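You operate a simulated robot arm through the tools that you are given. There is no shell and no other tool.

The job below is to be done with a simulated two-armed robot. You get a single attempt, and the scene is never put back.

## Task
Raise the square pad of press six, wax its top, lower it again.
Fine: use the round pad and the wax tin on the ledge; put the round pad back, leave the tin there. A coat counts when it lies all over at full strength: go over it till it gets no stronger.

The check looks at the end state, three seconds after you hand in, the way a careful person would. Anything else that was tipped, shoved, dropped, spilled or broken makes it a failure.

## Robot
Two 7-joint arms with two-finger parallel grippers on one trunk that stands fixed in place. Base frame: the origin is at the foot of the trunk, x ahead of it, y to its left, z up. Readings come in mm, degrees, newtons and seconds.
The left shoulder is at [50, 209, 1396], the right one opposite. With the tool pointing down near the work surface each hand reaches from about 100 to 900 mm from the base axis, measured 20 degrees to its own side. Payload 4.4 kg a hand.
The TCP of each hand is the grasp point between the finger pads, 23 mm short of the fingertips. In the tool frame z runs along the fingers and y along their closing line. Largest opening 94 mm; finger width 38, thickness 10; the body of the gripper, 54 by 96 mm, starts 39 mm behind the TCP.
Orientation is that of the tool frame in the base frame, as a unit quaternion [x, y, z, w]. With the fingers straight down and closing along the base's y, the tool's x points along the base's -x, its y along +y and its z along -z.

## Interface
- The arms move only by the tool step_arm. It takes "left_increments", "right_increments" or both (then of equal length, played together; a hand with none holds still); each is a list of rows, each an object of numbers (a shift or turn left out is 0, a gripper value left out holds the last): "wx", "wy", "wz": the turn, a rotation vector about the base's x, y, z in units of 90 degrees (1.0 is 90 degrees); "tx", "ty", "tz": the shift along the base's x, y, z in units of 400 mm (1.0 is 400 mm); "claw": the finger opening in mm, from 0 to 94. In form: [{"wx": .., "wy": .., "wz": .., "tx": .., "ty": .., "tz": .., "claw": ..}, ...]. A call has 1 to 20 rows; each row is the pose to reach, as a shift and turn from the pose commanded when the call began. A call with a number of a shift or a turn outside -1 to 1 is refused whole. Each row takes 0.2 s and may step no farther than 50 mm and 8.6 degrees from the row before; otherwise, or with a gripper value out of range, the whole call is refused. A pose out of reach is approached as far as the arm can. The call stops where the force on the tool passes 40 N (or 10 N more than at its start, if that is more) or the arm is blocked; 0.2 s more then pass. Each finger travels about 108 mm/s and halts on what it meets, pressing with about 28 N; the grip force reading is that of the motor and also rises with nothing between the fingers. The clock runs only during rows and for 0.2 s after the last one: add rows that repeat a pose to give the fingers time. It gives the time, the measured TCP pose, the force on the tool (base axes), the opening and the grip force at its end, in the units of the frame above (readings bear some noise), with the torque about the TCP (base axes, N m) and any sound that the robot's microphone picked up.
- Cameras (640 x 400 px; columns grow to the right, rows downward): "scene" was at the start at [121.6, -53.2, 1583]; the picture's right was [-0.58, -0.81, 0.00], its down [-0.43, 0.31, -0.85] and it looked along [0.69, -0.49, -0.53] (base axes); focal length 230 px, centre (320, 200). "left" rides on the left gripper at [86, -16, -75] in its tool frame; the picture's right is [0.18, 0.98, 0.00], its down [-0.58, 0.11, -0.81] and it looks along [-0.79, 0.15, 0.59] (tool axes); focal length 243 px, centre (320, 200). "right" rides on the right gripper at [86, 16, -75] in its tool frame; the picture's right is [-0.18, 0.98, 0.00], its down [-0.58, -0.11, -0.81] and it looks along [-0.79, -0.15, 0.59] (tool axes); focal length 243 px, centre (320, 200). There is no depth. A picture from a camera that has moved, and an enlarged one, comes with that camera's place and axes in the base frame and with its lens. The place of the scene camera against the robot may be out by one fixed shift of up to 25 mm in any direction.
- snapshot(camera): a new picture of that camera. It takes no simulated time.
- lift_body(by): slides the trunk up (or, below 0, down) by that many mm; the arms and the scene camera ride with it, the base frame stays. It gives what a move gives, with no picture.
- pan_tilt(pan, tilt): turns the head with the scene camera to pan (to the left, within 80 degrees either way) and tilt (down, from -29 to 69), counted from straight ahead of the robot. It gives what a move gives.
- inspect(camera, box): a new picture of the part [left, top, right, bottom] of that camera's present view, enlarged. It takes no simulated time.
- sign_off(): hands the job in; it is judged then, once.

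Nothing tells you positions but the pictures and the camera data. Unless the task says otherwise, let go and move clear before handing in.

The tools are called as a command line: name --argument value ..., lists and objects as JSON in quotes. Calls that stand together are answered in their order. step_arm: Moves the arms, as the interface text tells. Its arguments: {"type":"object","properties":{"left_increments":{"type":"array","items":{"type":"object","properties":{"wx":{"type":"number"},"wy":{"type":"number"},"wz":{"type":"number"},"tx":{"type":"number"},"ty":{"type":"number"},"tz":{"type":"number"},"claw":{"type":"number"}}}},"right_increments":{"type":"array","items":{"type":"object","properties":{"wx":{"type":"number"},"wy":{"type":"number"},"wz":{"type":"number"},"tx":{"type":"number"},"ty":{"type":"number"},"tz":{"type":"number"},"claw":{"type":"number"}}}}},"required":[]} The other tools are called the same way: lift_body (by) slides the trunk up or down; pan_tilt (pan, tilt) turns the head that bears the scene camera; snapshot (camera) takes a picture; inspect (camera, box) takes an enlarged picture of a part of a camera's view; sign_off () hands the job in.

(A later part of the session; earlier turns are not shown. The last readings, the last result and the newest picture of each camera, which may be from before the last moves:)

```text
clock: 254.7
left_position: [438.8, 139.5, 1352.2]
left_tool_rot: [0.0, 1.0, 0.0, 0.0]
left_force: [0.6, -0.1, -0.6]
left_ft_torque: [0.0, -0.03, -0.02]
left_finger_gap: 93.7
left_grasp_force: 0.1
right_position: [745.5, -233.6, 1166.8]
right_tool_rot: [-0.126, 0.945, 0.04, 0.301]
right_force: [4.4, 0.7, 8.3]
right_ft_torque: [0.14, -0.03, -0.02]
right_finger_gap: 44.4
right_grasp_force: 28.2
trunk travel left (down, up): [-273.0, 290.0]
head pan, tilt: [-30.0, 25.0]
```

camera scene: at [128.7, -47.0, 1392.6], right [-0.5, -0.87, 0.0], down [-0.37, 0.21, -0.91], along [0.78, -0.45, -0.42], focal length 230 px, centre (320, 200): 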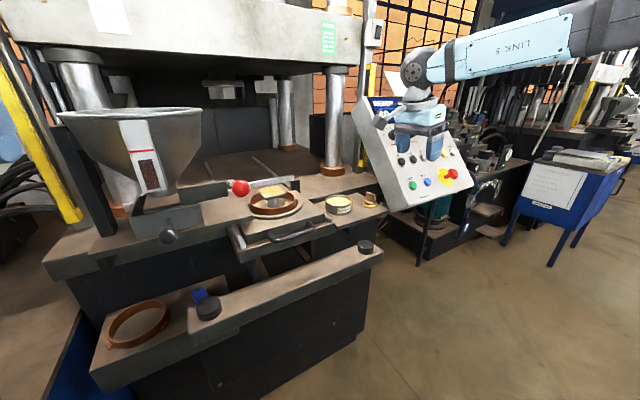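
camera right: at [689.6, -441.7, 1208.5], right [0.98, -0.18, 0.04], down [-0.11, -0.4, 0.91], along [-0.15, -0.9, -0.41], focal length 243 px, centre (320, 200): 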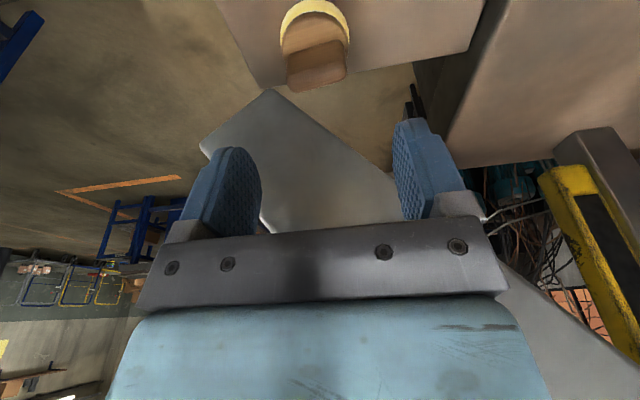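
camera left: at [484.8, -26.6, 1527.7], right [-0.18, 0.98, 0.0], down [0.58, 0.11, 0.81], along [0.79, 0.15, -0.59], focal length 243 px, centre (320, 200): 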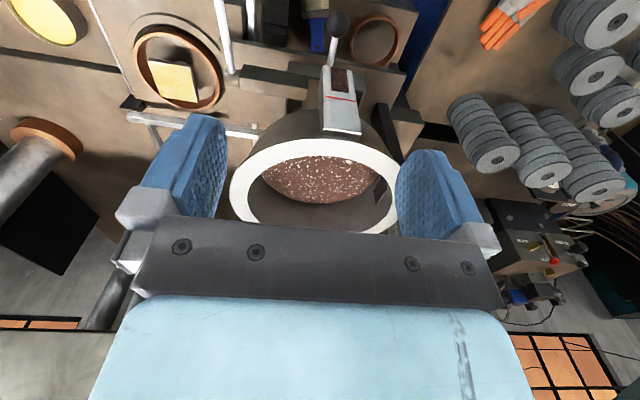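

8 N. Repeating the corner and edge sets with fresh wax.

step_arm --right_increments '[{"tx": -0.03, "ty": -0.03, "tz": -0.0005}, {"tx": -0.055, "ty": -0.055, "tz": -0.0005}, {"tx": -0.075, "ty": -0.05, "tz": -0.0005}, {"tx": -0.075, "ty": -0.075, "tz": -0.0005}, {"tx": -0.05, "ty": -0.075, "tz": -0.0005}, {"tx": -0.055, "ty": -0.055, "tz": -0.0005}, {"tx": -0.075, "ty": -0.065, "tz": -0.0005}, {"tx": -0.065, "ty": -0.075, "tz": -0.0005}, {"tx": -0.07, "ty": -0.035, "tz": -0.001}, {"tx": -0.07, "ty": 0.0, "tz": -0.001}, {"tx": -0.07, "ty": 0.035, "tz": -0.001}, {"tx": -0.055, "ty": 0.055, "tz": -0.001}, {"tx": -0.075, "ty": 0.05, "tz": -0.001}, {"tx": -0.075, "ty": 0.075, "tz": -0.001}, {"tx": -0.05, "ty": 0.075, "tz": -0.001}, {"tx": -0.055, "ty": 0.055, "tz": -0.001}, {"tx": -0.075, "ty": 0.065, "tz": -0.001}, {"tx": -0.065, "ty": 0.075, "tz": -0.001}, {"tx": -0.035, "ty": 0.07, "tz": -0.001}, {"tx": 0.0, "ty": 0.07, "tz": -0.001}]'

step_arm --right_increments '[{"tx": 0.035, "ty": 0.0, "tz": -0.0005}, {"tx": 0.06, "ty": -0.015, "tz": -0.0005}, {"tx": 0.0675, "ty": -0.0075, "tz": -0.0005}, {"tx": 0.05, "ty": 0.0, "tz": -0.0005}, {"tx": 0.055, "ty": -0.02, "tz": -0.0005}, {"tx": 0.07, "ty": -0.02, "tz": -0.0005}, {"tx": 0.065, "ty": -0.0075, "tz": -0.0005}, {"tx": 0.07, "ty": -0.045, "tz": -0.0005}, {"tx": 0.07, "ty": -0.08, "tz": -0.0005}, {"tx": 0.07, "ty": -0.115, "tz": -0.0005}, {"tx": 0.055, "ty": -0.125, "tz": -0.001}, {"tx": 0.075, "ty": -0.12, "tz": -0.001}, {"tx": 0.075, "ty": -0.145, "tz": -0.001}, {"tx": 0.05, "ty": -0.145, "tz": -0.001}, {"tx": 0.055, "ty": -0.125, "tz": -0.001}, {"tx": 0.075, "ty": -0.135, "tz": -0.001}, {"tx": 0.065, "ty": -0.145, "tz": -0.001}, {"tx": 0.03, "ty": -0.14, "tz": -0.001}, {"tx": -0.005, "ty": -0.14, "tz": -0.001}, {"tx": -0.04, "ty": -0.14, "tz": -0.001}]'

step_arm --right_increments '[{"tx": -0.03, "ty": 0.0, "tz": -0.0005}, {"tx": -0.03, "ty": 0.035, "tz": -0.0005}, {"tx": -0.03, "ty": 0.07, "tz": -0.0005}, {"tx": -0.03, "ty": 0.105, "tz": -0.0005}, {"tx": -0.03, "ty": 0.14, "tz": -0.0005}, {"tx": 0.005, "ty": 0.14, "tz": -0.0005}, {"tx": 0.04, "ty": 0.14, "tz": -0.0005}, {"tx": 0.075, "ty": 0.14, "tz": -0.0005}, {"tx": 0.1025, "ty": 0.1325, "tz": -0.0005}, {"tx": 0.11, "ty": 0.1, "tz": -0.001}, {"tx": 0.11, "ty": 0.065, "tz": -0.001}, {"tx": 0.11, "ty": 0.03, "tz": -0.001}, {"tx": 0.11, "ty": 0.0, "tz": -0.001}, {"tx": 0.075, "ty": 0.0, "tz": -0.001}, {"tx": 0.04, "ty": 0.0, "tz": -0.001}, {"tx": 0.005, "ty": 0.0, "tz": -0.001}, {"tx": 0.005, "ty": 0.035, "tz": -0.001}, {"tx": 0.005, "ty": 0.07, "tz": -0.001}, {"tx": 0.005, "ty": 0.105, "tz": -0.001}, {"tx": 0.04, "ty": 0.105, "tz": -0.001}]'

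```text
clock: 258.9
left_position: [438.5, 139.2, 1352.5]
left_tool_rot: [0.0, 1.0, 0.001, 0.0]
left_force: [0.2, -1.0, 0.5]
left_ft_torque: [0.01, 0.03, -0.02]
left_finger_gap: 94.3
left_grasp_force: 0.0
right_position: [745.7, -206.0, 1165.9]
right_tool_rot: [-0.125, 0.945, 0.038, 0.299]
right_force: [-2.0, 0.7, 6.1]
right_ft_torque: [0.07, 0.16, -0.02]
right_finger_gap: 44.2
right_grasp_force: 27.9
trunk travel left (down, up): [-273.0, 290.0]
head pan, tilt: [-30.0, 25.0]
```

```text
clock: 263.1
left_position: [436.9, 138.8, 1351.8]
left_tool_rot: [0.001, 1.0, 0.0, -0.001]
left_force: [-0.7, 0.2, -0.3]
left_ft_torque: [0.0, 0.01, 0.0]
left_finger_gap: 93.8
left_grasp_force: 0.1
right_position: [729.9, -261.3, 1164.8]
right_tool_rot: [-0.125, 0.945, 0.039, 0.3]
right_force: [-0.3, 0.3, 8.3]
right_ft_torque: [0.09, 0.06, 0.0]
right_finger_gap: 44.2
right_grasp_force: 27.8
trunk travel left (down, up): [-273.0, 290.0]
head pan, tilt: [-30.0, 25.0]
```

```text
clock: 267.2
left_position: [439.1, 138.9, 1352.2]
left_tool_rot: [0.0, 1.0, 0.001, 0.0]
left_force: [0.3, -0.7, 0.3]
left_ft_torque: [-0.06, 0.01, 0.02]
left_finger_gap: 94.0
left_grasp_force: 0.1
right_position: [745.6, -219.0, 1165.2]
right_tool_rot: [-0.125, 0.945, 0.039, 0.3]
right_force: [1.4, 1.7, 4.8]
right_ft_torque: [0.1, 0.04, 0.0]
right_finger_gap: 44.1
right_grasp_force: 28.0
trunk travel left (down, up): [-273.0, 290.0]
head pan, tilt: [-30.0, 25.0]
```

Pressure steady at 5–8 N throughout. One interior set, then I'll back off.

step_arm --right_increments '[{"tx": 0.035, "ty": 0.0, "tz": -0.0005}, {"tx": 0.035, "ty": -0.035, "tz": -0.0005}, {"tx": 0.035, "ty": -0.07, "tz": -0.0005}, {"tx": 0.0, "ty": -0.07, "tz": -0.0005}, {"tx": -0.035, "ty": -0.07, "tz": -0.0005}, {"tx": -0.035, "ty": -0.035, "tz": -0.0005}, {"tx": -0.035, "ty": 0.0, "tz": -0.0005}, {"tx": -0.06, "ty": -0.01, "tz": -0.0005}, {"tx": -0.06, "ty": -0.05, "tz": -0.0005}, {"tx": -0.06, "ty": -0.09, "tz": -0.0005}, {"tx": -0.02, "ty": -0.095, "tz": -0.001}, {"tx": 0.02, "ty": -0.095, "tz": -0.001}, {"tx": 0.06, "ty": -0.09, "tz": -0.001}, {"tx": 0.06, "ty": -0.05, "tz": -0.001}, {"tx": 0.06, "ty": -0.01, "tz": -0.001}, {"tx": 0.055, "ty": 0.02, "tz": -0.001}, {"tx": 0.02, "ty": 0.025, "tz": -0.001}, {"tx": -0.02, "ty": 0.025, "tz": -0.001}, {"tx": -0.06, "ty": 0.02, "tz": -0.001}, {"tx": -0.05, "ty": 0.0, "tz": -0.001}]'

step_arm --right_increments '[{"tz": 0.02}, {"tz": 0.08}, {"tz": 0.18, "tx": -0.04}, {"tz": 0.25, "tx": -0.12, "ty": -0.01}, {"tz": 0.3, "tx": -0.22, "ty": -0.02}, {"tz": 0.3, "tx": -0.32, "ty": -0.05}, {"tz": 0.3, "tx": -0.42, "ty": -0.1}, {"tz": 0.3, "tx": -0.5, "ty": -0.15}]'

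inspect --camera "scene" --box '[258, 180, 296, 200]'

```text
clock: 271.4
left_position: [439.4, 140.7, 1351.1]
left_tool_rot: [0.0, 1.0, -0.001, 0.001]
left_force: [-0.1, 0.3, 0.8]
left_ft_torque: [0.02, 0.01, 0.03]
left_finger_gap: 94.2
left_grasp_force: 0.0
right_position: [725.2, -219.0, 1164.4]
right_tool_rot: [-0.124, 0.945, 0.039, 0.3]
right_force: [-1.5, 2.8, 5.2]
right_ft_torque: [0.2, 0.05, 0.01]
right_finger_gap: 44.0
right_grasp_force: 28.7
trunk travel left (down, up): [-273.0, 290.0]
head pan, tilt: [-30.0, 25.0]
```

```text
clock: 273.2
left_position: [438.2, 137.1, 1352.2]
left_tool_rot: [0.0, 1.0, 0.001, 0.001]
left_force: [-0.4, -0.8, -0.6]
left_ft_torque: [0.02, -0.03, -0.01]
left_finger_gap: 93.8
left_grasp_force: 0.0
right_position: [524.3, -281.1, 1283.5]
right_tool_rot: [-0.124, 0.945, 0.038, 0.3]
right_force: [-0.6, -0.7, 0.0]
right_ft_torque: [0.01, 0.01, -0.02]
right_finger_gap: 44.2
right_grasp_force: 27.6
trunk travel left (down, up): [-273.0, 290.0]
head pan, tilt: [-30.0, 25.0]
```

```text
16.00 times, centred on (277, 190) of scene
camera zoom: at [127.7, -48.1, 1392.6], right [-0.5, -0.87, 0.0], down [-0.36, 0.21, -0.91], along [0.79, -0.45, -0.42], focal length 3673 px, centre (1008, 360)
```

zoom: 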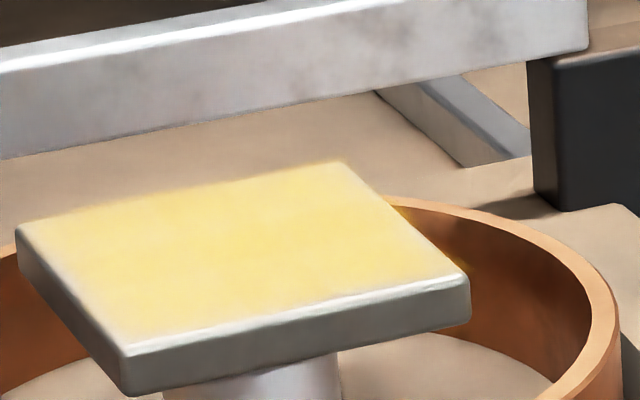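

The coat now reaches the edges better. I'll check with the same close-up left view as before (trunk up, left camera over the pad), with the right hand held aside.

step_arm --right_increments '[{"ty": -0.1}, {"ty": -0.2}, {"ty": -0.3}, {"ty": -0.3}]'

lift_body --by 202

step_arm --left_increments '[{"tx": 0.05, "ty": -0.03, "tz": -0.06}, {"tx": 0.1, "ty": -0.06, "tz": -0.12}, {"tx": 0.15, "ty": -0.1, "tz": -0.18}, {"tx": 0.18, "ty": -0.18, "tz": -0.22}, {"tx": 0.2, "ty": -0.27, "tz": -0.23}, {"tx": 0.25, "ty": -0.34, "tz": -0.24}, {"tx": 0.32, "ty": -0.378, "tz": -0.25}, {"tx": 0.33, "ty": -0.378, "tz": -0.25}]'

inspect --camera "left" --box '[130, 45, 200, 100]'

inspect --camera "left" --box '[148, 56, 196, 86]'

inspect --camera "left" --box '[170, 78, 182, 86]'

```text
clock: 274.2
left_position: [440.0, 139.6, 1351.4]
left_tool_rot: [0.0, 1.0, 0.0, 0.0]
left_force: [-0.1, -0.2, 0.1]
left_ft_torque: [0.0, -0.01, -0.01]
left_finger_gap: 94.0
left_grasp_force: 0.1
right_position: [525.8, -399.5, 1284.8]
right_tool_rot: [-0.125, 0.945, 0.039, 0.299]
right_force: [-0.5, -0.3, -0.6]
right_ft_torque: [0.0, 0.0, 0.02]
right_finger_gap: 44.3
right_grasp_force: 28.2
trunk travel left (down, up): [-273.0, 290.0]
head pan, tilt: [-30.0, 25.0]
```

```text
clock: 276.4
left_position: [440.1, 139.1, 1553.6]
left_tool_rot: [0.0, 1.0, 0.001, 0.0]
left_force: [-0.3, 0.2, -0.3]
left_ft_torque: [0.02, -0.04, -0.02]
left_finger_gap: 94.0
left_grasp_force: 0.1
right_position: [526.2, -399.3, 1485.4]
right_tool_rot: [-0.125, 0.945, 0.039, 0.299]
right_force: [0.8, -0.6, -1.4]
right_ft_torque: [-0.01, -0.01, 0.0]
right_finger_gap: 44.4
right_grasp_force: 27.8
trunk travel left (down, up): [-475.0, 88.0]
head pan, tilt: [-30.0, 25.0]
```

```text
clock: 278.2
left_position: [571.5, -12.2, 1453.0]
left_tool_rot: [0.0, 1.0, 0.0, 0.0]
left_force: [-0.5, 0.4, 0.3]
left_ft_torque: [0.0, 0.0, 0.0]
left_finger_gap: 94.1
left_grasp_force: 0.0
right_position: [525.1, -398.3, 1486.1]
right_tool_rot: [-0.125, 0.945, 0.039, 0.299]
right_force: [0.8, 0.2, -0.6]
right_ft_torque: [-0.04, 0.02, 0.0]
right_finger_gap: 44.2
right_grasp_force: 28.1
trunk travel left (down, up): [-475.0, 88.0]
head pan, tilt: [-30.0, 25.0]
```

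```text
7.27 times, centred on (165, 72) of left
camera zoom: at [484.0, -27.1, 1528.3], right [-0.18, 0.98, 0.0], down [0.58, 0.11, 0.81], along [0.79, 0.15, -0.59], focal length 1764 px, centre (1447, 1127)
```

zoom: 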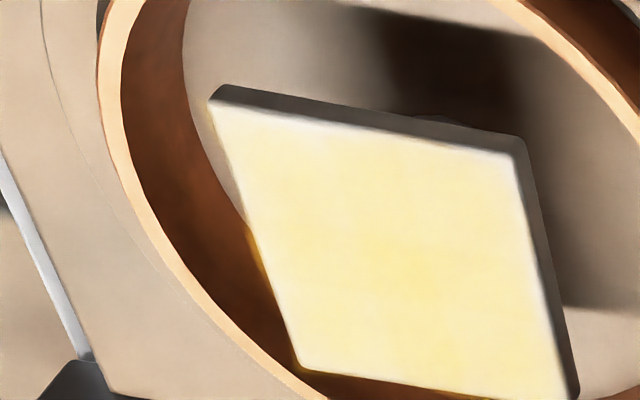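

```text
13.33 times, centred on (172, 71) of left
camera zoom: at [484.0, -27.1, 1528.3], right [-0.18, 0.98, 0.0], down [0.58, 0.11, 0.81], along [0.79, 0.15, -0.59], focal length 3235 px, centre (2293, 1920)
```

zoom: 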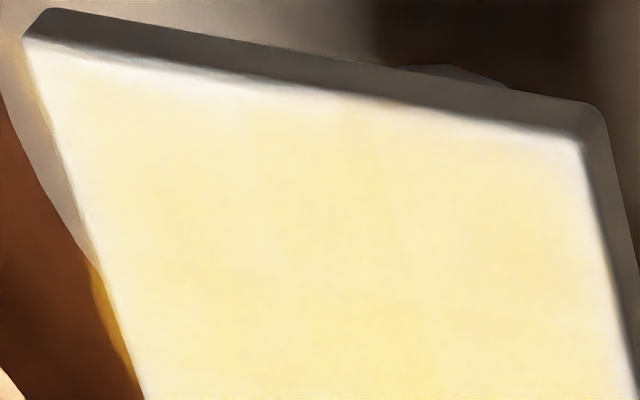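

```text
16.00 times, centred on (176, 82) of left
camera zoom: at [484.0, -27.1, 1528.3], right [-0.18, 0.98, 0.0], down [0.58, 0.11, 0.81], along [0.79, 0.15, -0.59], focal length 3882 px, centre (2624, 2088)
```

zoom: 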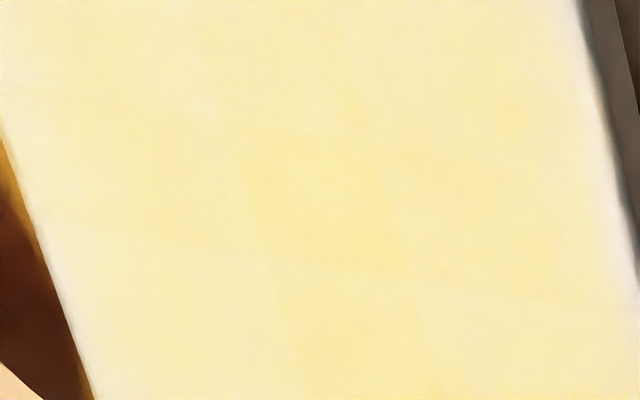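

Clearly more even than before; only the extreme corners still look slightly lighter. One more loaded round to be sure, then I'll compare again.

step_arm --left_increments '[{"tx": -0.07, "ty": 0.038, "tz": 0.01}, {"tx": -0.12, "ty": 0.108, "tz": 0.02}, {"tx": -0.15, "ty": 0.198, "tz": 0.03}, {"tx": -0.18, "ty": 0.278, "tz": 0.07}, {"tx": -0.23, "ty": 0.318, "tz": 0.13}, {"tx": -0.28, "ty": 0.348, "tz": 0.19}, {"tx": -0.33, "ty": 0.378, "tz": 0.25}, {"tx": -0.33, "ty": 0.378, "tz": 0.25}]'

lift_body --by -202

step_arm --right_increments '[{"tx": 0.08, "ty": -0.02, "tz": -0.03}, {"tx": 0.17, "ty": -0.04, "tz": -0.06}, {"tx": 0.26, "ty": -0.07, "tz": -0.1}, {"tx": 0.35, "ty": -0.1, "tz": -0.14}, {"tx": 0.44, "ty": -0.1, "tz": -0.18}, {"tx": 0.442, "ty": -0.1, "tz": -0.28}, {"tx": 0.442, "ty": -0.1, "tz": -0.38}, {"tx": 0.442, "ty": -0.1, "tz": -0.44}, {"tx": 0.442, "ty": -0.1, "tz": -0.455}, {"tx": 0.442, "ty": -0.1, "tz": -0.46}]'

inspect --camera "right" --box '[200, 0, 440, 150]'

```text
clock: 280.0
left_position: [439.2, 138.5, 1554.2]
left_tool_rot: [0.0, 1.0, 0.0, -0.001]
left_force: [0.5, -0.6, 0.9]
left_ft_torque: [0.02, -0.01, -0.03]
left_finger_gap: 93.7
left_grasp_force: 0.1
right_position: [525.6, -399.5, 1486.8]
right_tool_rot: [-0.125, 0.945, 0.038, 0.299]
right_force: [-0.5, -0.2, -0.7]
right_ft_torque: [-0.04, 0.0, -0.01]
right_finger_gap: 44.2
right_grasp_force: 28.2
trunk travel left (down, up): [-475.0, 88.0]
head pan, tilt: [-30.0, 25.0]
```

```text
clock: 282.2
left_position: [439.0, 138.2, 1351.3]
left_tool_rot: [0.0, 1.0, 0.0, -0.001]
left_force: [0.6, -0.6, -0.1]
left_ft_torque: [0.0, -0.01, -0.01]
left_finger_gap: 94.1
left_grasp_force: 0.0
right_position: [525.2, -399.5, 1284.6]
right_tool_rot: [-0.125, 0.945, 0.039, 0.298]
right_force: [0.5, 1.0, -0.4]
right_ft_torque: [-0.01, 0.0, 0.0]
right_finger_gap: 43.8
right_grasp_force: 27.6
trunk travel left (down, up): [-273.0, 290.0]
head pan, tilt: [-30.0, 25.0]
```

```text
clock: 284.4
left_position: [439.4, 138.3, 1351.2]
left_tool_rot: [0.0, 1.0, -0.002, 0.001]
left_force: [-0.5, -0.2, -0.4]
left_ft_torque: [-0.02, 0.0, -0.02]
left_finger_gap: 94.0
left_grasp_force: 0.0
right_position: [702.6, -439.3, 1099.6]
right_tool_rot: [-0.126, 0.945, 0.039, 0.3]
right_force: [1.1, -0.3, -0.2]
right_ft_torque: [0.0, -0.02, -0.02]
right_finger_gap: 44.1
right_grasp_force: 27.2
trunk travel left (down, up): [-273.0, 290.0]
head pan, tilt: [-30.0, 25.0]
```

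```text
2.67 times, centred on (320, 75) of right
camera zoom: at [588.8, -455.4, 1111.2], right [-0.11, 0.99, 0.1], down [0.04, -0.1, 0.99], along [0.99, 0.11, -0.03], focal length 647 px, centre (320, 533)
```

zoom: 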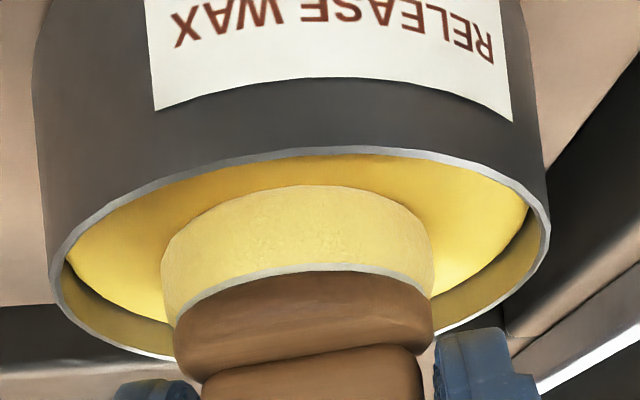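

Just above the wax, centred. Touching down, holding, and then back to the pad.

step_arm --right_increments '[{"tz": -0.003}, {"tz": -0.006}, {"tz": -0.006}, {"tz": -0.006}]'

```text
clock: 285.4
left_position: [438.2, 139.7, 1351.4]
left_tool_rot: [0.001, 1.0, 0.0, 0.001]
left_force: [-1.4, -0.5, 0.0]
left_ft_torque: [0.02, 0.03, -0.01]
left_finger_gap: 93.9
left_grasp_force: 0.0
right_position: [702.0, -438.3, 1099.1]
right_tool_rot: [-0.124, 0.945, 0.038, 0.3]
right_force: [4.2, -3.9, 13.8]
right_ft_torque: [-0.15, -0.12, 0.03]
right_finger_gap: 44.1
right_grasp_force: 27.7
trunk travel left (down, up): [-273.0, 290.0]
head pan, tilt: [-30.0, 25.0]
```

Loaded (14 N). Back to the pad.

step_arm --right_increments '[{"tz": 0.02}, {"tz": 0.06}, {"tz": 0.14}, {"tz": 0.24}, {"tz": 0.29}, {"tz": 0.29, "ty": 0.09, "tx": 0.01}, {"tz": 0.29, "ty": 0.2, "tx": 0.03}, {"tz": 0.29, "ty": 0.31, "tx": 0.06}, {"tz": 0.29, "ty": 0.42, "tx": 0.09}, {"tz": 0.27, "ty": 0.5, "tx": 0.107}, {"tz": 0.23, "ty": 0.516, "tx": 0.107}, {"tz": 0.185, "ty": 0.516, "tx": 0.107}, {"tz": 0.172, "ty": 0.516, "tx": 0.107}, {"tz": 0.168, "ty": 0.516, "tx": 0.107}]'

```text
clock: 288.4
left_position: [439.5, 139.3, 1351.5]
left_tool_rot: [0.0, 1.0, 0.0, 0.0]
left_force: [-0.5, 0.2, 0.7]
left_ft_torque: [0.0, 0.01, 0.01]
left_finger_gap: 93.9
left_grasp_force: 0.0
right_position: [745.4, -231.6, 1165.2]
right_tool_rot: [-0.124, 0.945, 0.039, 0.299]
right_force: [0.7, -0.6, -0.3]
right_ft_torque: [0.01, 0.01, 0.02]
right_finger_gap: 44.0
right_grasp_force: 27.8
trunk travel left (down, up): [-273.0, 290.0]
head pan, tilt: [-30.0, 25.0]
```

step_arm --right_increments '[{"tz": -0.004}, {"tz": -0.007}]'

inspect --camera "scene" --box '[240, 150, 340, 230]'

```text
clock: 289.0
left_position: [438.3, 139.6, 1352.9]
left_tool_rot: [0.0, 1.0, 0.0, 0.0]
left_force: [0.4, 0.6, 1.0]
left_ft_torque: [0.01, -0.03, 0.0]
left_finger_gap: 93.8
left_grasp_force: 0.0
right_position: [745.7, -232.1, 1163.9]
right_tool_rot: [-0.125, 0.945, 0.039, 0.301]
right_force: [1.7, 0.4, 9.9]
right_ft_torque: [0.09, -0.02, 0.01]
right_finger_gap: 44.3
right_grasp_force: 27.4
trunk travel left (down, up): [-273.0, 290.0]
head pan, tilt: [-30.0, 25.0]
```

```text
5.00 times, centred on (290, 190) of scene
camera zoom: at [127.8, -46.7, 1392.8], right [-0.5, -0.87, 0.0], down [-0.37, 0.21, -0.91], along [0.79, -0.45, -0.42], focal length 1148 px, centre (470, 250)
```

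zoom: 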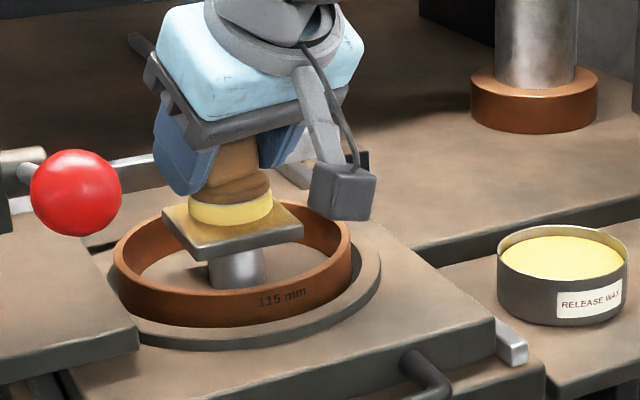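

10 N contact. Running the corner, edge and perimeter sets again.

step_arm --right_increments '[{"tx": -0.03, "ty": -0.03, "tz": -0.0005}, {"tx": -0.055, "ty": -0.055, "tz": -0.0005}, {"tx": -0.075, "ty": -0.05, "tz": -0.0005}, {"tx": -0.075, "ty": -0.075, "tz": -0.0005}, {"tx": -0.05, "ty": -0.075, "tz": -0.0005}, {"tx": -0.065, "ty": -0.065, "tz": -0.0005}, {"tx": -0.08, "ty": -0.07, "tz": -0.0005}, {"tx": -0.07, "ty": -0.08, "tz": -0.0005}, {"tx": -0.075, "ty": -0.04, "tz": -0.001}, {"tx": -0.075, "ty": 0.0, "tz": -0.001}, {"tx": -0.075, "ty": 0.035, "tz": -0.001}, {"tx": -0.055, "ty": 0.055, "tz": -0.001}, {"tx": -0.075, "ty": 0.05, "tz": -0.001}, {"tx": -0.075, "ty": 0.075, "tz": -0.001}, {"tx": -0.05, "ty": 0.075, "tz": -0.001}, {"tx": -0.065, "ty": 0.065, "tz": -0.001}, {"tx": -0.08, "ty": 0.07, "tz": -0.001}, {"tx": -0.07, "ty": 0.08, "tz": -0.001}, {"tx": -0.035, "ty": 0.075, "tz": -0.001}, {"tx": 0.0, "ty": 0.07, "tz": -0.001}]'

step_arm --right_increments '[{"tx": 0.035, "ty": 0.0, "tz": -0.0005}, {"tx": 0.06, "ty": -0.015, "tz": -0.0005}, {"tx": 0.0675, "ty": -0.0075, "tz": -0.0005}, {"tx": 0.05, "ty": 0.0, "tz": -0.0005}, {"tx": 0.055, "ty": -0.02, "tz": -0.0005}, {"tx": 0.07, "ty": -0.02, "tz": -0.0005}, {"tx": 0.065, "ty": -0.0075, "tz": -0.0005}, {"tx": 0.07, "ty": -0.045, "tz": -0.0005}, {"tx": 0.07, "ty": -0.08, "tz": -0.0005}, {"tx": 0.07, "ty": -0.115, "tz": -0.0005}, {"tx": 0.055, "ty": -0.125, "tz": -0.001}, {"tx": 0.075, "ty": -0.12, "tz": -0.001}, {"tx": 0.075, "ty": -0.145, "tz": -0.001}, {"tx": 0.05, "ty": -0.145, "tz": -0.001}, {"tx": 0.055, "ty": -0.125, "tz": -0.001}, {"tx": 0.075, "ty": -0.135, "tz": -0.001}, {"tx": 0.065, "ty": -0.145, "tz": -0.001}, {"tx": 0.03, "ty": -0.14, "tz": -0.001}, {"tx": -0.005, "ty": -0.14, "tz": -0.001}, {"tx": -0.04, "ty": -0.14, "tz": -0.001}]'

step_arm --right_increments '[{"tx": -0.03, "ty": 0.0, "tz": -0.0005}, {"tx": -0.03, "ty": 0.035, "tz": -0.0005}, {"tx": -0.03, "ty": 0.07, "tz": -0.0005}, {"tx": -0.03, "ty": 0.105, "tz": -0.0005}, {"tx": -0.03, "ty": 0.14, "tz": -0.0005}, {"tx": 0.005, "ty": 0.14, "tz": -0.0005}, {"tx": 0.04, "ty": 0.14, "tz": -0.0005}, {"tx": 0.075, "ty": 0.14, "tz": -0.0005}, {"tx": 0.1025, "ty": 0.1325, "tz": -0.0005}, {"tx": 0.11, "ty": 0.1, "tz": -0.001}, {"tx": 0.11, "ty": 0.065, "tz": -0.001}, {"tx": 0.11, "ty": 0.03, "tz": -0.001}, {"tx": 0.11, "ty": 0.0, "tz": -0.001}, {"tx": 0.075, "ty": 0.0, "tz": -0.001}, {"tx": 0.04, "ty": 0.0, "tz": -0.001}, {"tx": 0.005, "ty": 0.0, "tz": -0.001}, {"tx": 0.005, "ty": 0.035, "tz": -0.001}, {"tx": 0.005, "ty": 0.07, "tz": -0.001}, {"tx": 0.005, "ty": 0.105, "tz": -0.001}, {"tx": 0.04, "ty": 0.105, "tz": -0.001}]'

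inspect --camera "scene" --box '[240, 150, 340, 230]'

```text
clock: 293.2
left_position: [435.7, 139.0, 1352.0]
left_tool_rot: [0.001, 1.0, 0.0, 0.001]
left_force: [0.2, 0.5, 0.6]
left_ft_torque: [-0.01, 0.01, -0.03]
left_finger_gap: 94.0
left_grasp_force: 0.0
right_position: [743.2, -202.7, 1162.4]
right_tool_rot: [-0.125, 0.945, 0.038, 0.3]
right_force: [-5.1, 1.0, 12.2]
right_ft_torque: [0.07, 0.43, -0.02]
right_finger_gap: 44.0
right_grasp_force: 28.6
trunk travel left (down, up): [-273.0, 290.0]
head pan, tilt: [-30.0, 25.0]
```

```text
clock: 297.4
left_position: [437.3, 139.0, 1351.8]
left_tool_rot: [0.001, 1.0, -0.001, 0.002]
left_force: [-0.1, 0.4, -0.7]
left_ft_torque: [0.03, 0.0, -0.02]
left_finger_gap: 94.0
left_grasp_force: 0.0
right_position: [727.6, -261.6, 1162.0]
right_tool_rot: [-0.124, 0.945, 0.038, 0.3]
right_force: [2.2, 0.0, 14.7]
right_ft_torque: [0.18, -0.09, -0.02]
right_finger_gap: 44.1
right_grasp_force: 28.2
trunk travel left (down, up): [-273.0, 290.0]
head pan, tilt: [-30.0, 25.0]
```

```text
clock: 301.6
left_position: [437.8, 138.2, 1351.0]
left_tool_rot: [-0.001, 1.0, 0.0, 0.0]
left_force: [-0.8, 0.2, -0.3]
left_ft_torque: [-0.01, 0.01, 0.01]
left_finger_gap: 94.0
left_grasp_force: 0.1
right_position: [745.2, -218.9, 1161.5]
right_tool_rot: [-0.125, 0.945, 0.039, 0.299]
right_force: [0.4, 2.4, 3.7]
right_ft_torque: [0.12, -0.05, -0.03]
right_finger_gap: 44.3
right_grasp_force: 27.9
trunk travel left (down, up): [-273.0, 290.0]
head pan, tilt: [-30.0, 25.0]
```

```text
5.00 times, centred on (290, 190) of scene
camera zoom: at [128.2, -46.8, 1392.6], right [-0.5, -0.87, 0.0], down [-0.37, 0.21, -0.91], along [0.78, -0.45, -0.42], focal length 1148 px, centre (470, 250)
```

zoom: 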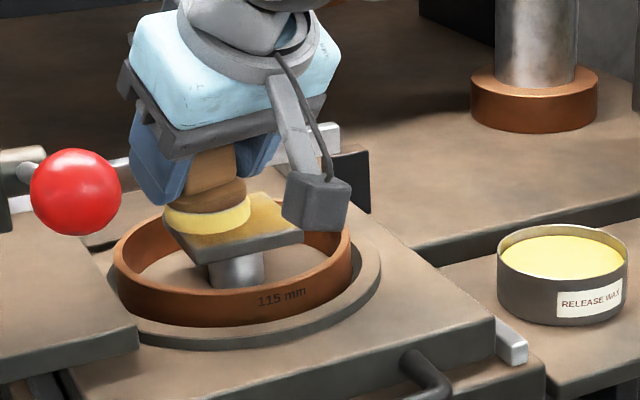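

Backing off to compare with the earlier scene view.

step_arm --right_increments '[{"tz": 0.02}, {"tz": 0.08}, {"tz": 0.18, "tx": -0.04}, {"tz": 0.25, "tx": -0.12, "ty": -0.01}, {"tz": 0.3, "tx": -0.22, "ty": -0.02}, {"tz": 0.3, "tx": -0.32, "ty": -0.03}, {"tz": 0.3, "tx": -0.43, "ty": -0.03}, {"tz": 0.3, "tx": -0.43, "ty": -0.03}]'

inspect --camera "right" --box '[255, 30, 325, 80]'

inspect --camera "scene" --box '[258, 182, 296, 204]'

inspect --camera "left" --box '[50, 150, 130, 190]'

```text
clock: 303.4
left_position: [440.7, 138.4, 1350.6]
left_tool_rot: [-0.001, 1.0, 0.001, -0.001]
left_force: [-0.3, 0.2, 0.4]
left_ft_torque: [0.02, 0.01, 0.07]
left_finger_gap: 94.0
left_grasp_force: 0.0
right_position: [575.7, -231.9, 1279.5]
right_tool_rot: [-0.125, 0.946, 0.039, 0.298]
right_force: [-0.1, 0.9, -0.4]
right_ft_torque: [-0.04, -0.02, 0.02]
right_finger_gap: 43.9
right_grasp_force: 28.3
trunk travel left (down, up): [-273.0, 290.0]
head pan, tilt: [-30.0, 25.0]
```

```text
8.00 times, centred on (290, 55) of right
camera zoom: at [460.5, -247.3, 1291.0], right [-0.11, 0.99, 0.1], down [0.04, -0.1, 0.99], along [0.99, 0.11, -0.03], focal length 1941 px, centre (560, 1360)
```

zoom: 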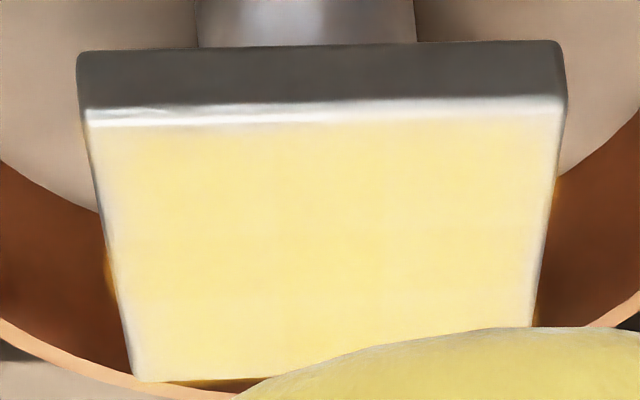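

```text
16.00 times, centred on (277, 193) of scene
camera zoom: at [130.2, -47.0, 1392.3], right [-0.5, -0.87, 0.0], down [-0.37, 0.21, -0.91], along [0.78, -0.45, -0.42], focal length 3673 px, centre (1008, 312)
```

zoom: 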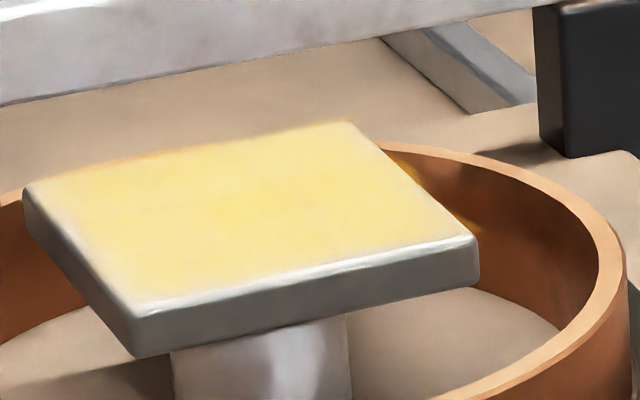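

```text
8.00 times, centred on (90, 170) of left
camera zoom: at [354.4, 123.9, 1425.5], right [-0.18, 0.98, 0.0], down [0.58, 0.11, 0.81], along [0.79, 0.15, -0.59], focal length 1941 px, centre (2160, 440)
```

zoom: 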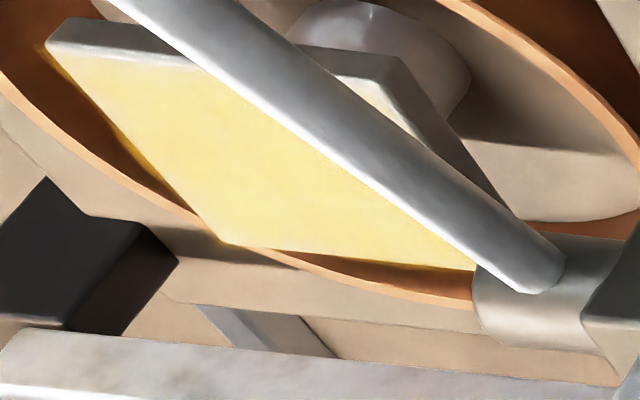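

No further change compared with the previous round — the coat is uniform and at full strength. Now I'll put the round pad back: first to the tin to change to the 12° hold.

step_arm --right_increments '[{"ty": -0.1}, {"ty": -0.2, "tz": -0.02}, {"ty": -0.3, "tx": 0.04, "tz": -0.06}, {"ty": -0.4, "tx": 0.08, "tz": -0.1}, {"ty": -0.48, "tx": 0.15, "tz": -0.14}, {"ty": -0.5185, "tx": 0.24, "tz": -0.18}, {"ty": -0.5185, "tx": 0.318, "tz": -0.22}, {"ty": -0.5185, "tx": 0.318, "tz": -0.32}, {"ty": -0.5185, "tx": 0.318, "tz": -0.4}, {"ty": -0.5185, "tx": 0.318, "tz": -0.435}, {"ty": -0.5185, "tx": 0.318, "tz": -0.441}]'

inspect --camera "right" --box '[200, 0, 440, 150]'

```text
clock: 305.8
left_position: [439.1, 139.1, 1352.0]
left_tool_rot: [0.0, 1.0, 0.0, 0.0]
left_force: [0.1, 0.6, -0.1]
left_ft_torque: [-0.02, 0.02, 0.02]
left_finger_gap: 94.0
left_grasp_force: 0.1
right_position: [700.3, -439.7, 1103.9]
right_tool_rot: [-0.125, 0.945, 0.039, 0.299]
right_force: [-0.5, 0.1, 0.2]
right_ft_torque: [0.01, 0.0, -0.03]
right_finger_gap: 44.2
right_grasp_force: 28.0
trunk travel left (down, up): [-273.0, 290.0]
head pan, tilt: [-30.0, 25.0]
```

```text
2.67 times, centred on (320, 75) of right
camera zoom: at [586.5, -454.3, 1115.3], right [-0.11, 0.99, 0.1], down [0.04, -0.1, 0.99], along [0.99, 0.11, -0.03], focal length 647 px, centre (320, 533)
```

zoom: 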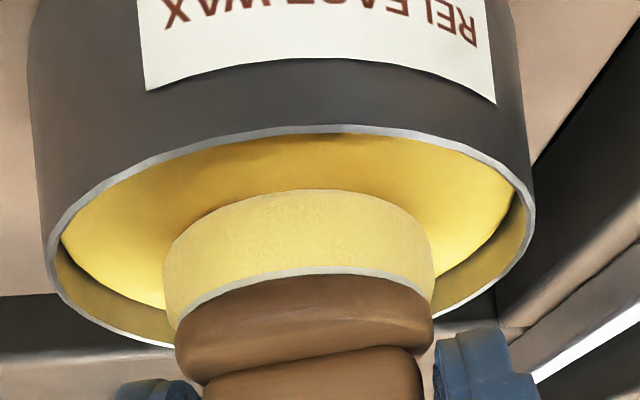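

step_arm --right_increments '[{"tx": 0.008, "tz": -0.008}, {"tx": 0.008, "tz": -0.014}, {"tx": 0.008, "tz": -0.017}]'

```text
clock: 306.6
left_position: [438.2, 139.2, 1351.6]
left_tool_rot: [0.001, 1.0, 0.0, 0.001]
left_force: [-0.2, 0.2, 0.4]
left_ft_torque: [0.0, -0.05, 0.02]
left_finger_gap: 94.1
left_grasp_force: 0.1
right_position: [704.0, -437.3, 1099.8]
right_tool_rot: [-0.125, 0.945, 0.038, 0.301]
right_force: [1.4, -0.8, 8.9]
right_ft_torque: [-0.12, 0.05, 0.01]
right_finger_gap: 44.1
right_grasp_force: 28.2
trunk travel left (down, up): [-273.0, 290.0]
head pan, tilt: [-30.0, 25.0]
```

Resting at 9 N. Easing off, opening, rotating back to 12° lean, then closing.

step_arm --right_increments '[{"tz": 0.003}, {"tz": 0.003, "claw": 48}, {"tz": 0.003, "claw": 54}, {"tz": 0.003, "claw": 60}, {"tz": 0.003, "claw": 60}, {"tz": 0.005, "claw": 60}, {"tz": 0.005, "wx": -0.022, "wy": 0.0823}, {"tz": 0.005, "wx": -0.0441, "wy": 0.1646}, {"tz": 0.005, "wx": -0.0661, "wy": 0.2469}, {"tz": 0.003, "wx": -0.0661, "wy": 0.2469}]'

inspect --camera "right" --box '[200, 0, 440, 240]'

```text
clock: 308.8
left_position: [438.5, 139.6, 1352.0]
left_tool_rot: [0.001, 1.0, 0.0, -0.001]
left_force: [-0.3, 0.6, 0.6]
left_ft_torque: [0.0, 0.0, 0.02]
left_finger_gap: 94.1
left_grasp_force: 0.0
right_position: [703.2, -438.0, 1099.0]
right_tool_rot: [-0.13, 0.986, 0.013, 0.105]
right_force: [0.3, -0.3, -0.1]
right_ft_torque: [0.0, 0.01, 0.01]
right_finger_gap: 60.0
right_grasp_force: 0.1
trunk travel left (down, up): [-273.0, 290.0]
head pan, tilt: [-30.0, 25.0]
```

```text
1.67 times, centred on (320, 120) of right
camera zoom: at [601.7, -450.4, 1154.2], right [-0.08, 1.0, 0.04], down [0.41, 0.0, 0.91], along [0.91, 0.09, -0.41], focal length 404 px, centre (320, 333)
```

zoom: 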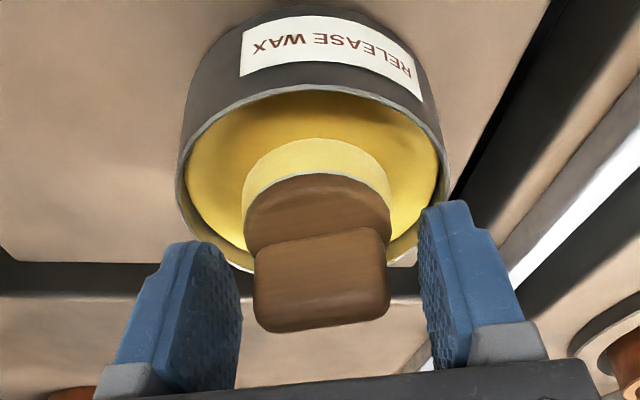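

step_arm --right_increments '[{"claw": 52}, {"claw": 48}, {"claw": 46}, {"claw": 46}, {"claw": 0}, {"claw": 0}, {"claw": 0}]'

step_arm --right_increments '[{"tz": 0.01}, {"tz": 0.04}, {"tz": 0.1}, {"tz": 0.18}, {"tz": 0.22}, {"tz": 0.22}]'

inspect --camera "right" --box '[220, 60, 420, 240]'

```text
clock: 310.4
left_position: [439.5, 139.4, 1351.8]
left_tool_rot: [-0.001, 1.0, 0.0, 0.0]
left_force: [0.1, 0.6, 0.1]
left_ft_torque: [-0.01, 0.01, -0.03]
left_finger_gap: 93.9
left_grasp_force: 0.1
right_position: [703.8, -439.1, 1097.7]
right_tool_rot: [-0.13, 0.986, 0.013, 0.105]
right_force: [0.1, 0.0, 0.8]
right_ft_torque: [-0.01, 0.0, 0.01]
right_finger_gap: 43.9
right_grasp_force: 27.5
trunk travel left (down, up): [-273.0, 290.0]
head pan, tilt: [-30.0, 25.0]
```

```text
clock: 311.8
left_position: [439.7, 139.4, 1351.7]
left_tool_rot: [0.0, 1.0, 0.001, 0.0]
left_force: [-0.2, -0.4, -0.3]
left_ft_torque: [0.0, 0.03, 0.01]
left_finger_gap: 94.2
left_grasp_force: 0.1
right_position: [703.8, -437.9, 1186.6]
right_tool_rot: [-0.13, 0.986, 0.012, 0.104]
right_force: [-0.1, 0.1, 0.6]
right_ft_torque: [-0.05, -0.03, 0.0]
right_finger_gap: 44.1
right_grasp_force: 28.2
trunk travel left (down, up): [-273.0, 290.0]
head pan, tilt: [-30.0, 25.0]
```

```text
2.22 times, centred on (320, 150) of right
camera zoom: at [602.7, -450.7, 1241.5], right [-0.08, 1.0, 0.04], down [0.41, 0.0, 0.91], along [0.91, 0.09, -0.41], focal length 539 px, centre (320, 311)
```

zoom: 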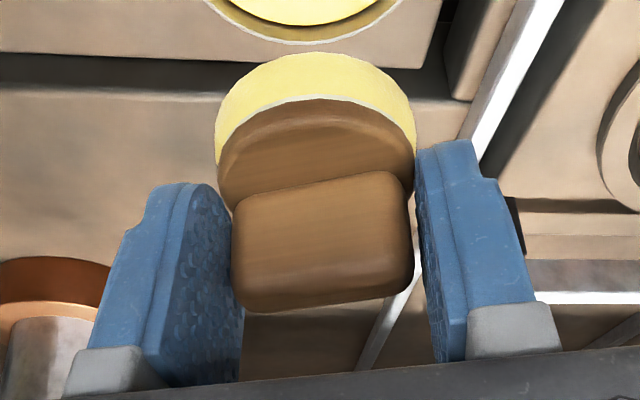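

Firm (44.1 mm) and central. Turning back to the ledge orientation, with a small correction so the handle ends up straight along the ledge.

step_arm --right_increments '[{"wz": -0.09}, {"wz": -0.18}, {"wz": -0.27, "ty": -0.01}, {"wz": -0.36, "ty": -0.02}, {"wz": -0.45, "ty": -0.03}, {"wz": -0.54, "ty": -0.04}, {"wz": -0.63, "ty": -0.05}, {"wz": -0.72, "ty": -0.06}, {"wz": -0.81, "ty": -0.07}, {"wz": -0.9, "ty": -0.08}, {"wz": -0.99, "ty": -0.09}, {"wz": -0.99, "ty": -0.09}]'

step_arm --right_increments '[{"wz": -0.075, "ty": -0.04, "tx": -0.02}, {"wz": -0.15, "ty": -0.09, "tx": -0.04}, {"wz": -0.221, "ty": -0.14, "tx": -0.06}, {"wz": -0.221, "ty": -0.178, "tx": -0.075}, {"wz": -0.221, "ty": -0.178, "tx": -0.075, "tz": -0.08}, {"wz": -0.221, "ty": -0.178, "tx": -0.075, "tz": -0.16}, {"wz": -0.221, "ty": -0.178, "tx": -0.075, "tz": -0.22}, {"wz": -0.221, "ty": -0.178, "tx": -0.075, "tz": -0.255}, {"wz": -0.221, "ty": -0.178, "tx": -0.075, "tz": -0.255}]'

inspect --camera "right" --box '[200, 30, 440, 240]'

inspect --camera "scene" --box '[330, 130, 400, 220]'

```text
clock: 314.4
left_position: [438.1, 138.3, 1352.1]
left_tool_rot: [0.0, 1.0, 0.0, 0.0]
left_force: [0.3, 1.0, -0.5]
left_ft_torque: [0.0, 0.0, -0.01]
left_finger_gap: 93.9
left_grasp_force: 0.0
right_position: [703.6, -475.1, 1186.1]
right_tool_rot: [0.599, 0.793, -0.064, 0.084]
right_force: [0.1, 0.0, -0.2]
right_ft_torque: [0.0, -0.01, 0.01]
right_finger_gap: 44.1
right_grasp_force: 27.5
trunk travel left (down, up): [-273.0, 290.0]
head pan, tilt: [-30.0, 25.0]
```

```text
clock: 316.4
left_position: [439.1, 139.8, 1352.3]
left_tool_rot: [0.0, 1.0, 0.0, 0.0]
left_force: [0.1, -1.0, 0.2]
left_ft_torque: [0.02, -0.01, -0.02]
left_finger_gap: 94.0
left_grasp_force: 0.1
right_position: [672.5, -544.8, 1085.3]
right_tool_rot: [0.727, 0.679, -0.078, 0.073]
right_force: [-0.7, 0.2, -0.8]
right_ft_torque: [-0.03, 0.0, -0.02]
right_finger_gap: 44.1
right_grasp_force: 28.2
trunk travel left (down, up): [-273.0, 290.0]
head pan, tilt: [-30.0, 25.0]
```

```text
1.90 times, centred on (320, 135) of right
camera zoom: at [695.8, -448.7, 1139.7], right [0.97, -0.25, 0.04], down [-0.14, -0.39, 0.91], along [-0.21, -0.89, -0.41], focal length 462 px, centre (320, 324)
```

zoom: 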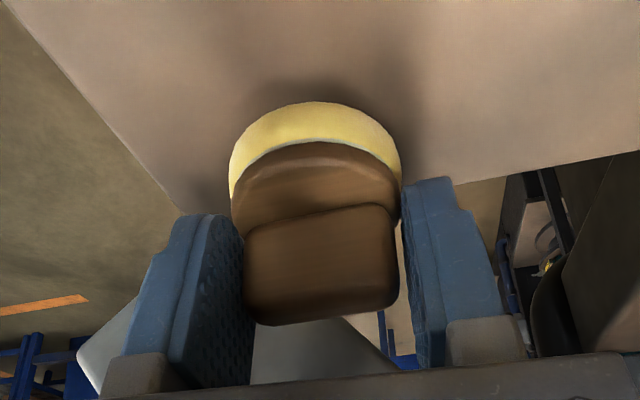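

```text
4.44 times, centred on (365, 175) of scene
camera zoom: at [128.6, -46.9, 1392.5], right [-0.5, -0.87, 0.0], down [-0.37, 0.21, -0.91], along [0.78, -0.45, -0.42], focal length 1020 px, centre (120, 311)
```

zoom: 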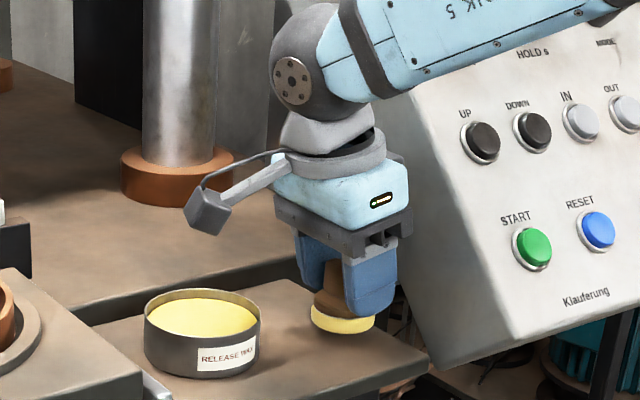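

Over the spot, about 14 mm up. Lowering gently.

step_arm --right_increments '[{"tz": -0.015}, {"tz": -0.026}, {"tz": -0.032}]'

```text
clock: 317.2
left_position: [439.1, 137.8, 1352.6]
left_tool_rot: [0.001, 1.0, 0.001, 0.0]
left_force: [0.6, -0.3, 0.6]
left_ft_torque: [0.03, 0.05, 0.02]
left_finger_gap: 94.1
left_grasp_force: 0.0
right_position: [673.0, -546.7, 1071.7]
right_tool_rot: [0.727, 0.679, -0.078, 0.072]
right_force: [0.0, 0.3, -0.3]
right_ft_torque: [0.04, -0.03, -0.01]
right_finger_gap: 44.3
right_grasp_force: 28.2
trunk travel left (down, up): [-273.0, 290.0]
head pan, tilt: [-30.0, 25.0]
```

step_arm --right_increments '[{"tz": -0.003}, {"tz": -0.005}]'

```text
clock: 317.8
left_position: [438.4, 139.4, 1352.5]
left_tool_rot: [0.0, 1.0, 0.001, 0.001]
left_force: [1.4, 0.1, 0.3]
left_ft_torque: [0.0, 0.04, 0.04]
left_finger_gap: 93.9
left_grasp_force: 0.1
right_position: [673.8, -545.0, 1071.7]
right_tool_rot: [0.727, 0.678, -0.077, 0.073]
right_force: [1.9, -2.7, 7.3]
right_ft_torque: [-0.11, -0.07, 0.0]
right_finger_gap: 43.9
right_grasp_force: 27.9
trunk travel left (down, up): [-273.0, 290.0]
head pan, tilt: [-30.0, 25.0]
```

On the ledge (7 N). Easing off and letting go.

step_arm --right_increments '[{"tz": 0.002}, {"tz": 0.002, "claw": 48}, {"tz": 0.002, "claw": 54}, {"tz": 0.002, "claw": 64}, {"tz": 0.002, "claw": 76}, {"tz": 0.002, "claw": 76}]'

inspect --camera "right" --box '[200, 30, 440, 240]'

step_arm --right_increments '[{"tz": 0.03}, {"tz": 0.1}, {"tz": 0.2}, {"tz": 0.3}, {"tz": 0.38, "tx": -0.05}, {"tz": 0.45, "tx": -0.13, "ty": 0.02}, {"tz": 0.48, "tx": -0.23, "ty": 0.04}, {"tz": 0.48, "tx": -0.33, "ty": 0.05}, {"tz": 0.48, "tx": -0.43, "ty": 0.05}, {"tz": 0.48, "tx": -0.43, "ty": 0.05}]'

inspect --camera "scene" --box '[310, 160, 400, 230]'

```text
clock: 319.2
left_position: [438.3, 139.3, 1351.1]
left_tool_rot: [0.0, 1.0, 0.0, 0.0]
left_force: [0.2, -0.8, 0.2]
left_ft_torque: [0.02, 0.0, -0.02]
left_finger_gap: 94.0
left_grasp_force: 0.1
right_position: [674.7, -545.6, 1071.9]
right_tool_rot: [0.727, 0.679, -0.077, 0.071]
right_force: [-0.1, -0.1, -0.1]
right_ft_torque: [-0.02, 0.01, 0.0]
right_finger_gap: 75.8
right_grasp_force: 0.0
trunk travel left (down, up): [-273.0, 290.0]
head pan, tilt: [-30.0, 25.0]
```

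```text
1.90 times, centred on (320, 135) of right
camera zoom: at [696.5, -449.0, 1125.8], right [0.97, -0.25, 0.04], down [-0.14, -0.39, 0.91], along [-0.21, -0.89, -0.41], focal length 462 px, centre (320, 324)
```

zoom: 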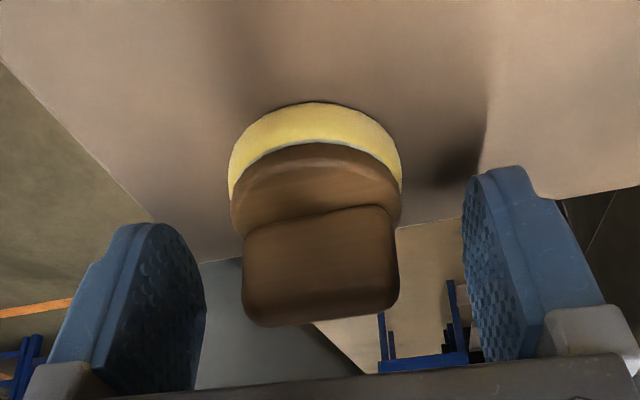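

```text
clock: 321.4
left_position: [441.3, 138.7, 1351.2]
left_tool_rot: [0.0, 1.0, 0.001, -0.001]
left_force: [-0.3, 0.1, 0.1]
left_ft_torque: [0.07, 0.01, 0.01]
left_finger_gap: 93.7
left_grasp_force: 0.1
right_position: [503.5, -525.8, 1261.5]
right_tool_rot: [0.727, 0.679, -0.079, 0.071]
right_force: [0.3, 0.9, 0.1]
right_ft_torque: [-0.02, 0.06, -0.04]
right_finger_gap: 75.8
right_grasp_force: 0.0
trunk travel left (down, up): [-273.0, 290.0]
head pan, tilt: [-30.0, 25.0]
```

```text
5.71 times, centred on (355, 195) of scene
camera zoom: at [130.1, -46.6, 1392.3], right [-0.5, -0.87, 0.0], down [-0.37, 0.21, -0.91], along [0.78, -0.45, -0.42], focal length 1312 px, centre (120, 229)
```

zoom: 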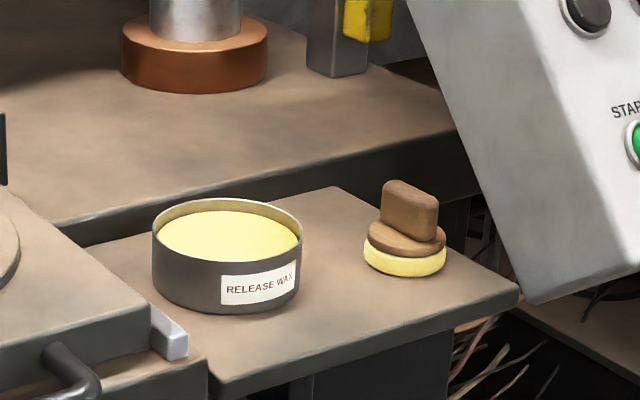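

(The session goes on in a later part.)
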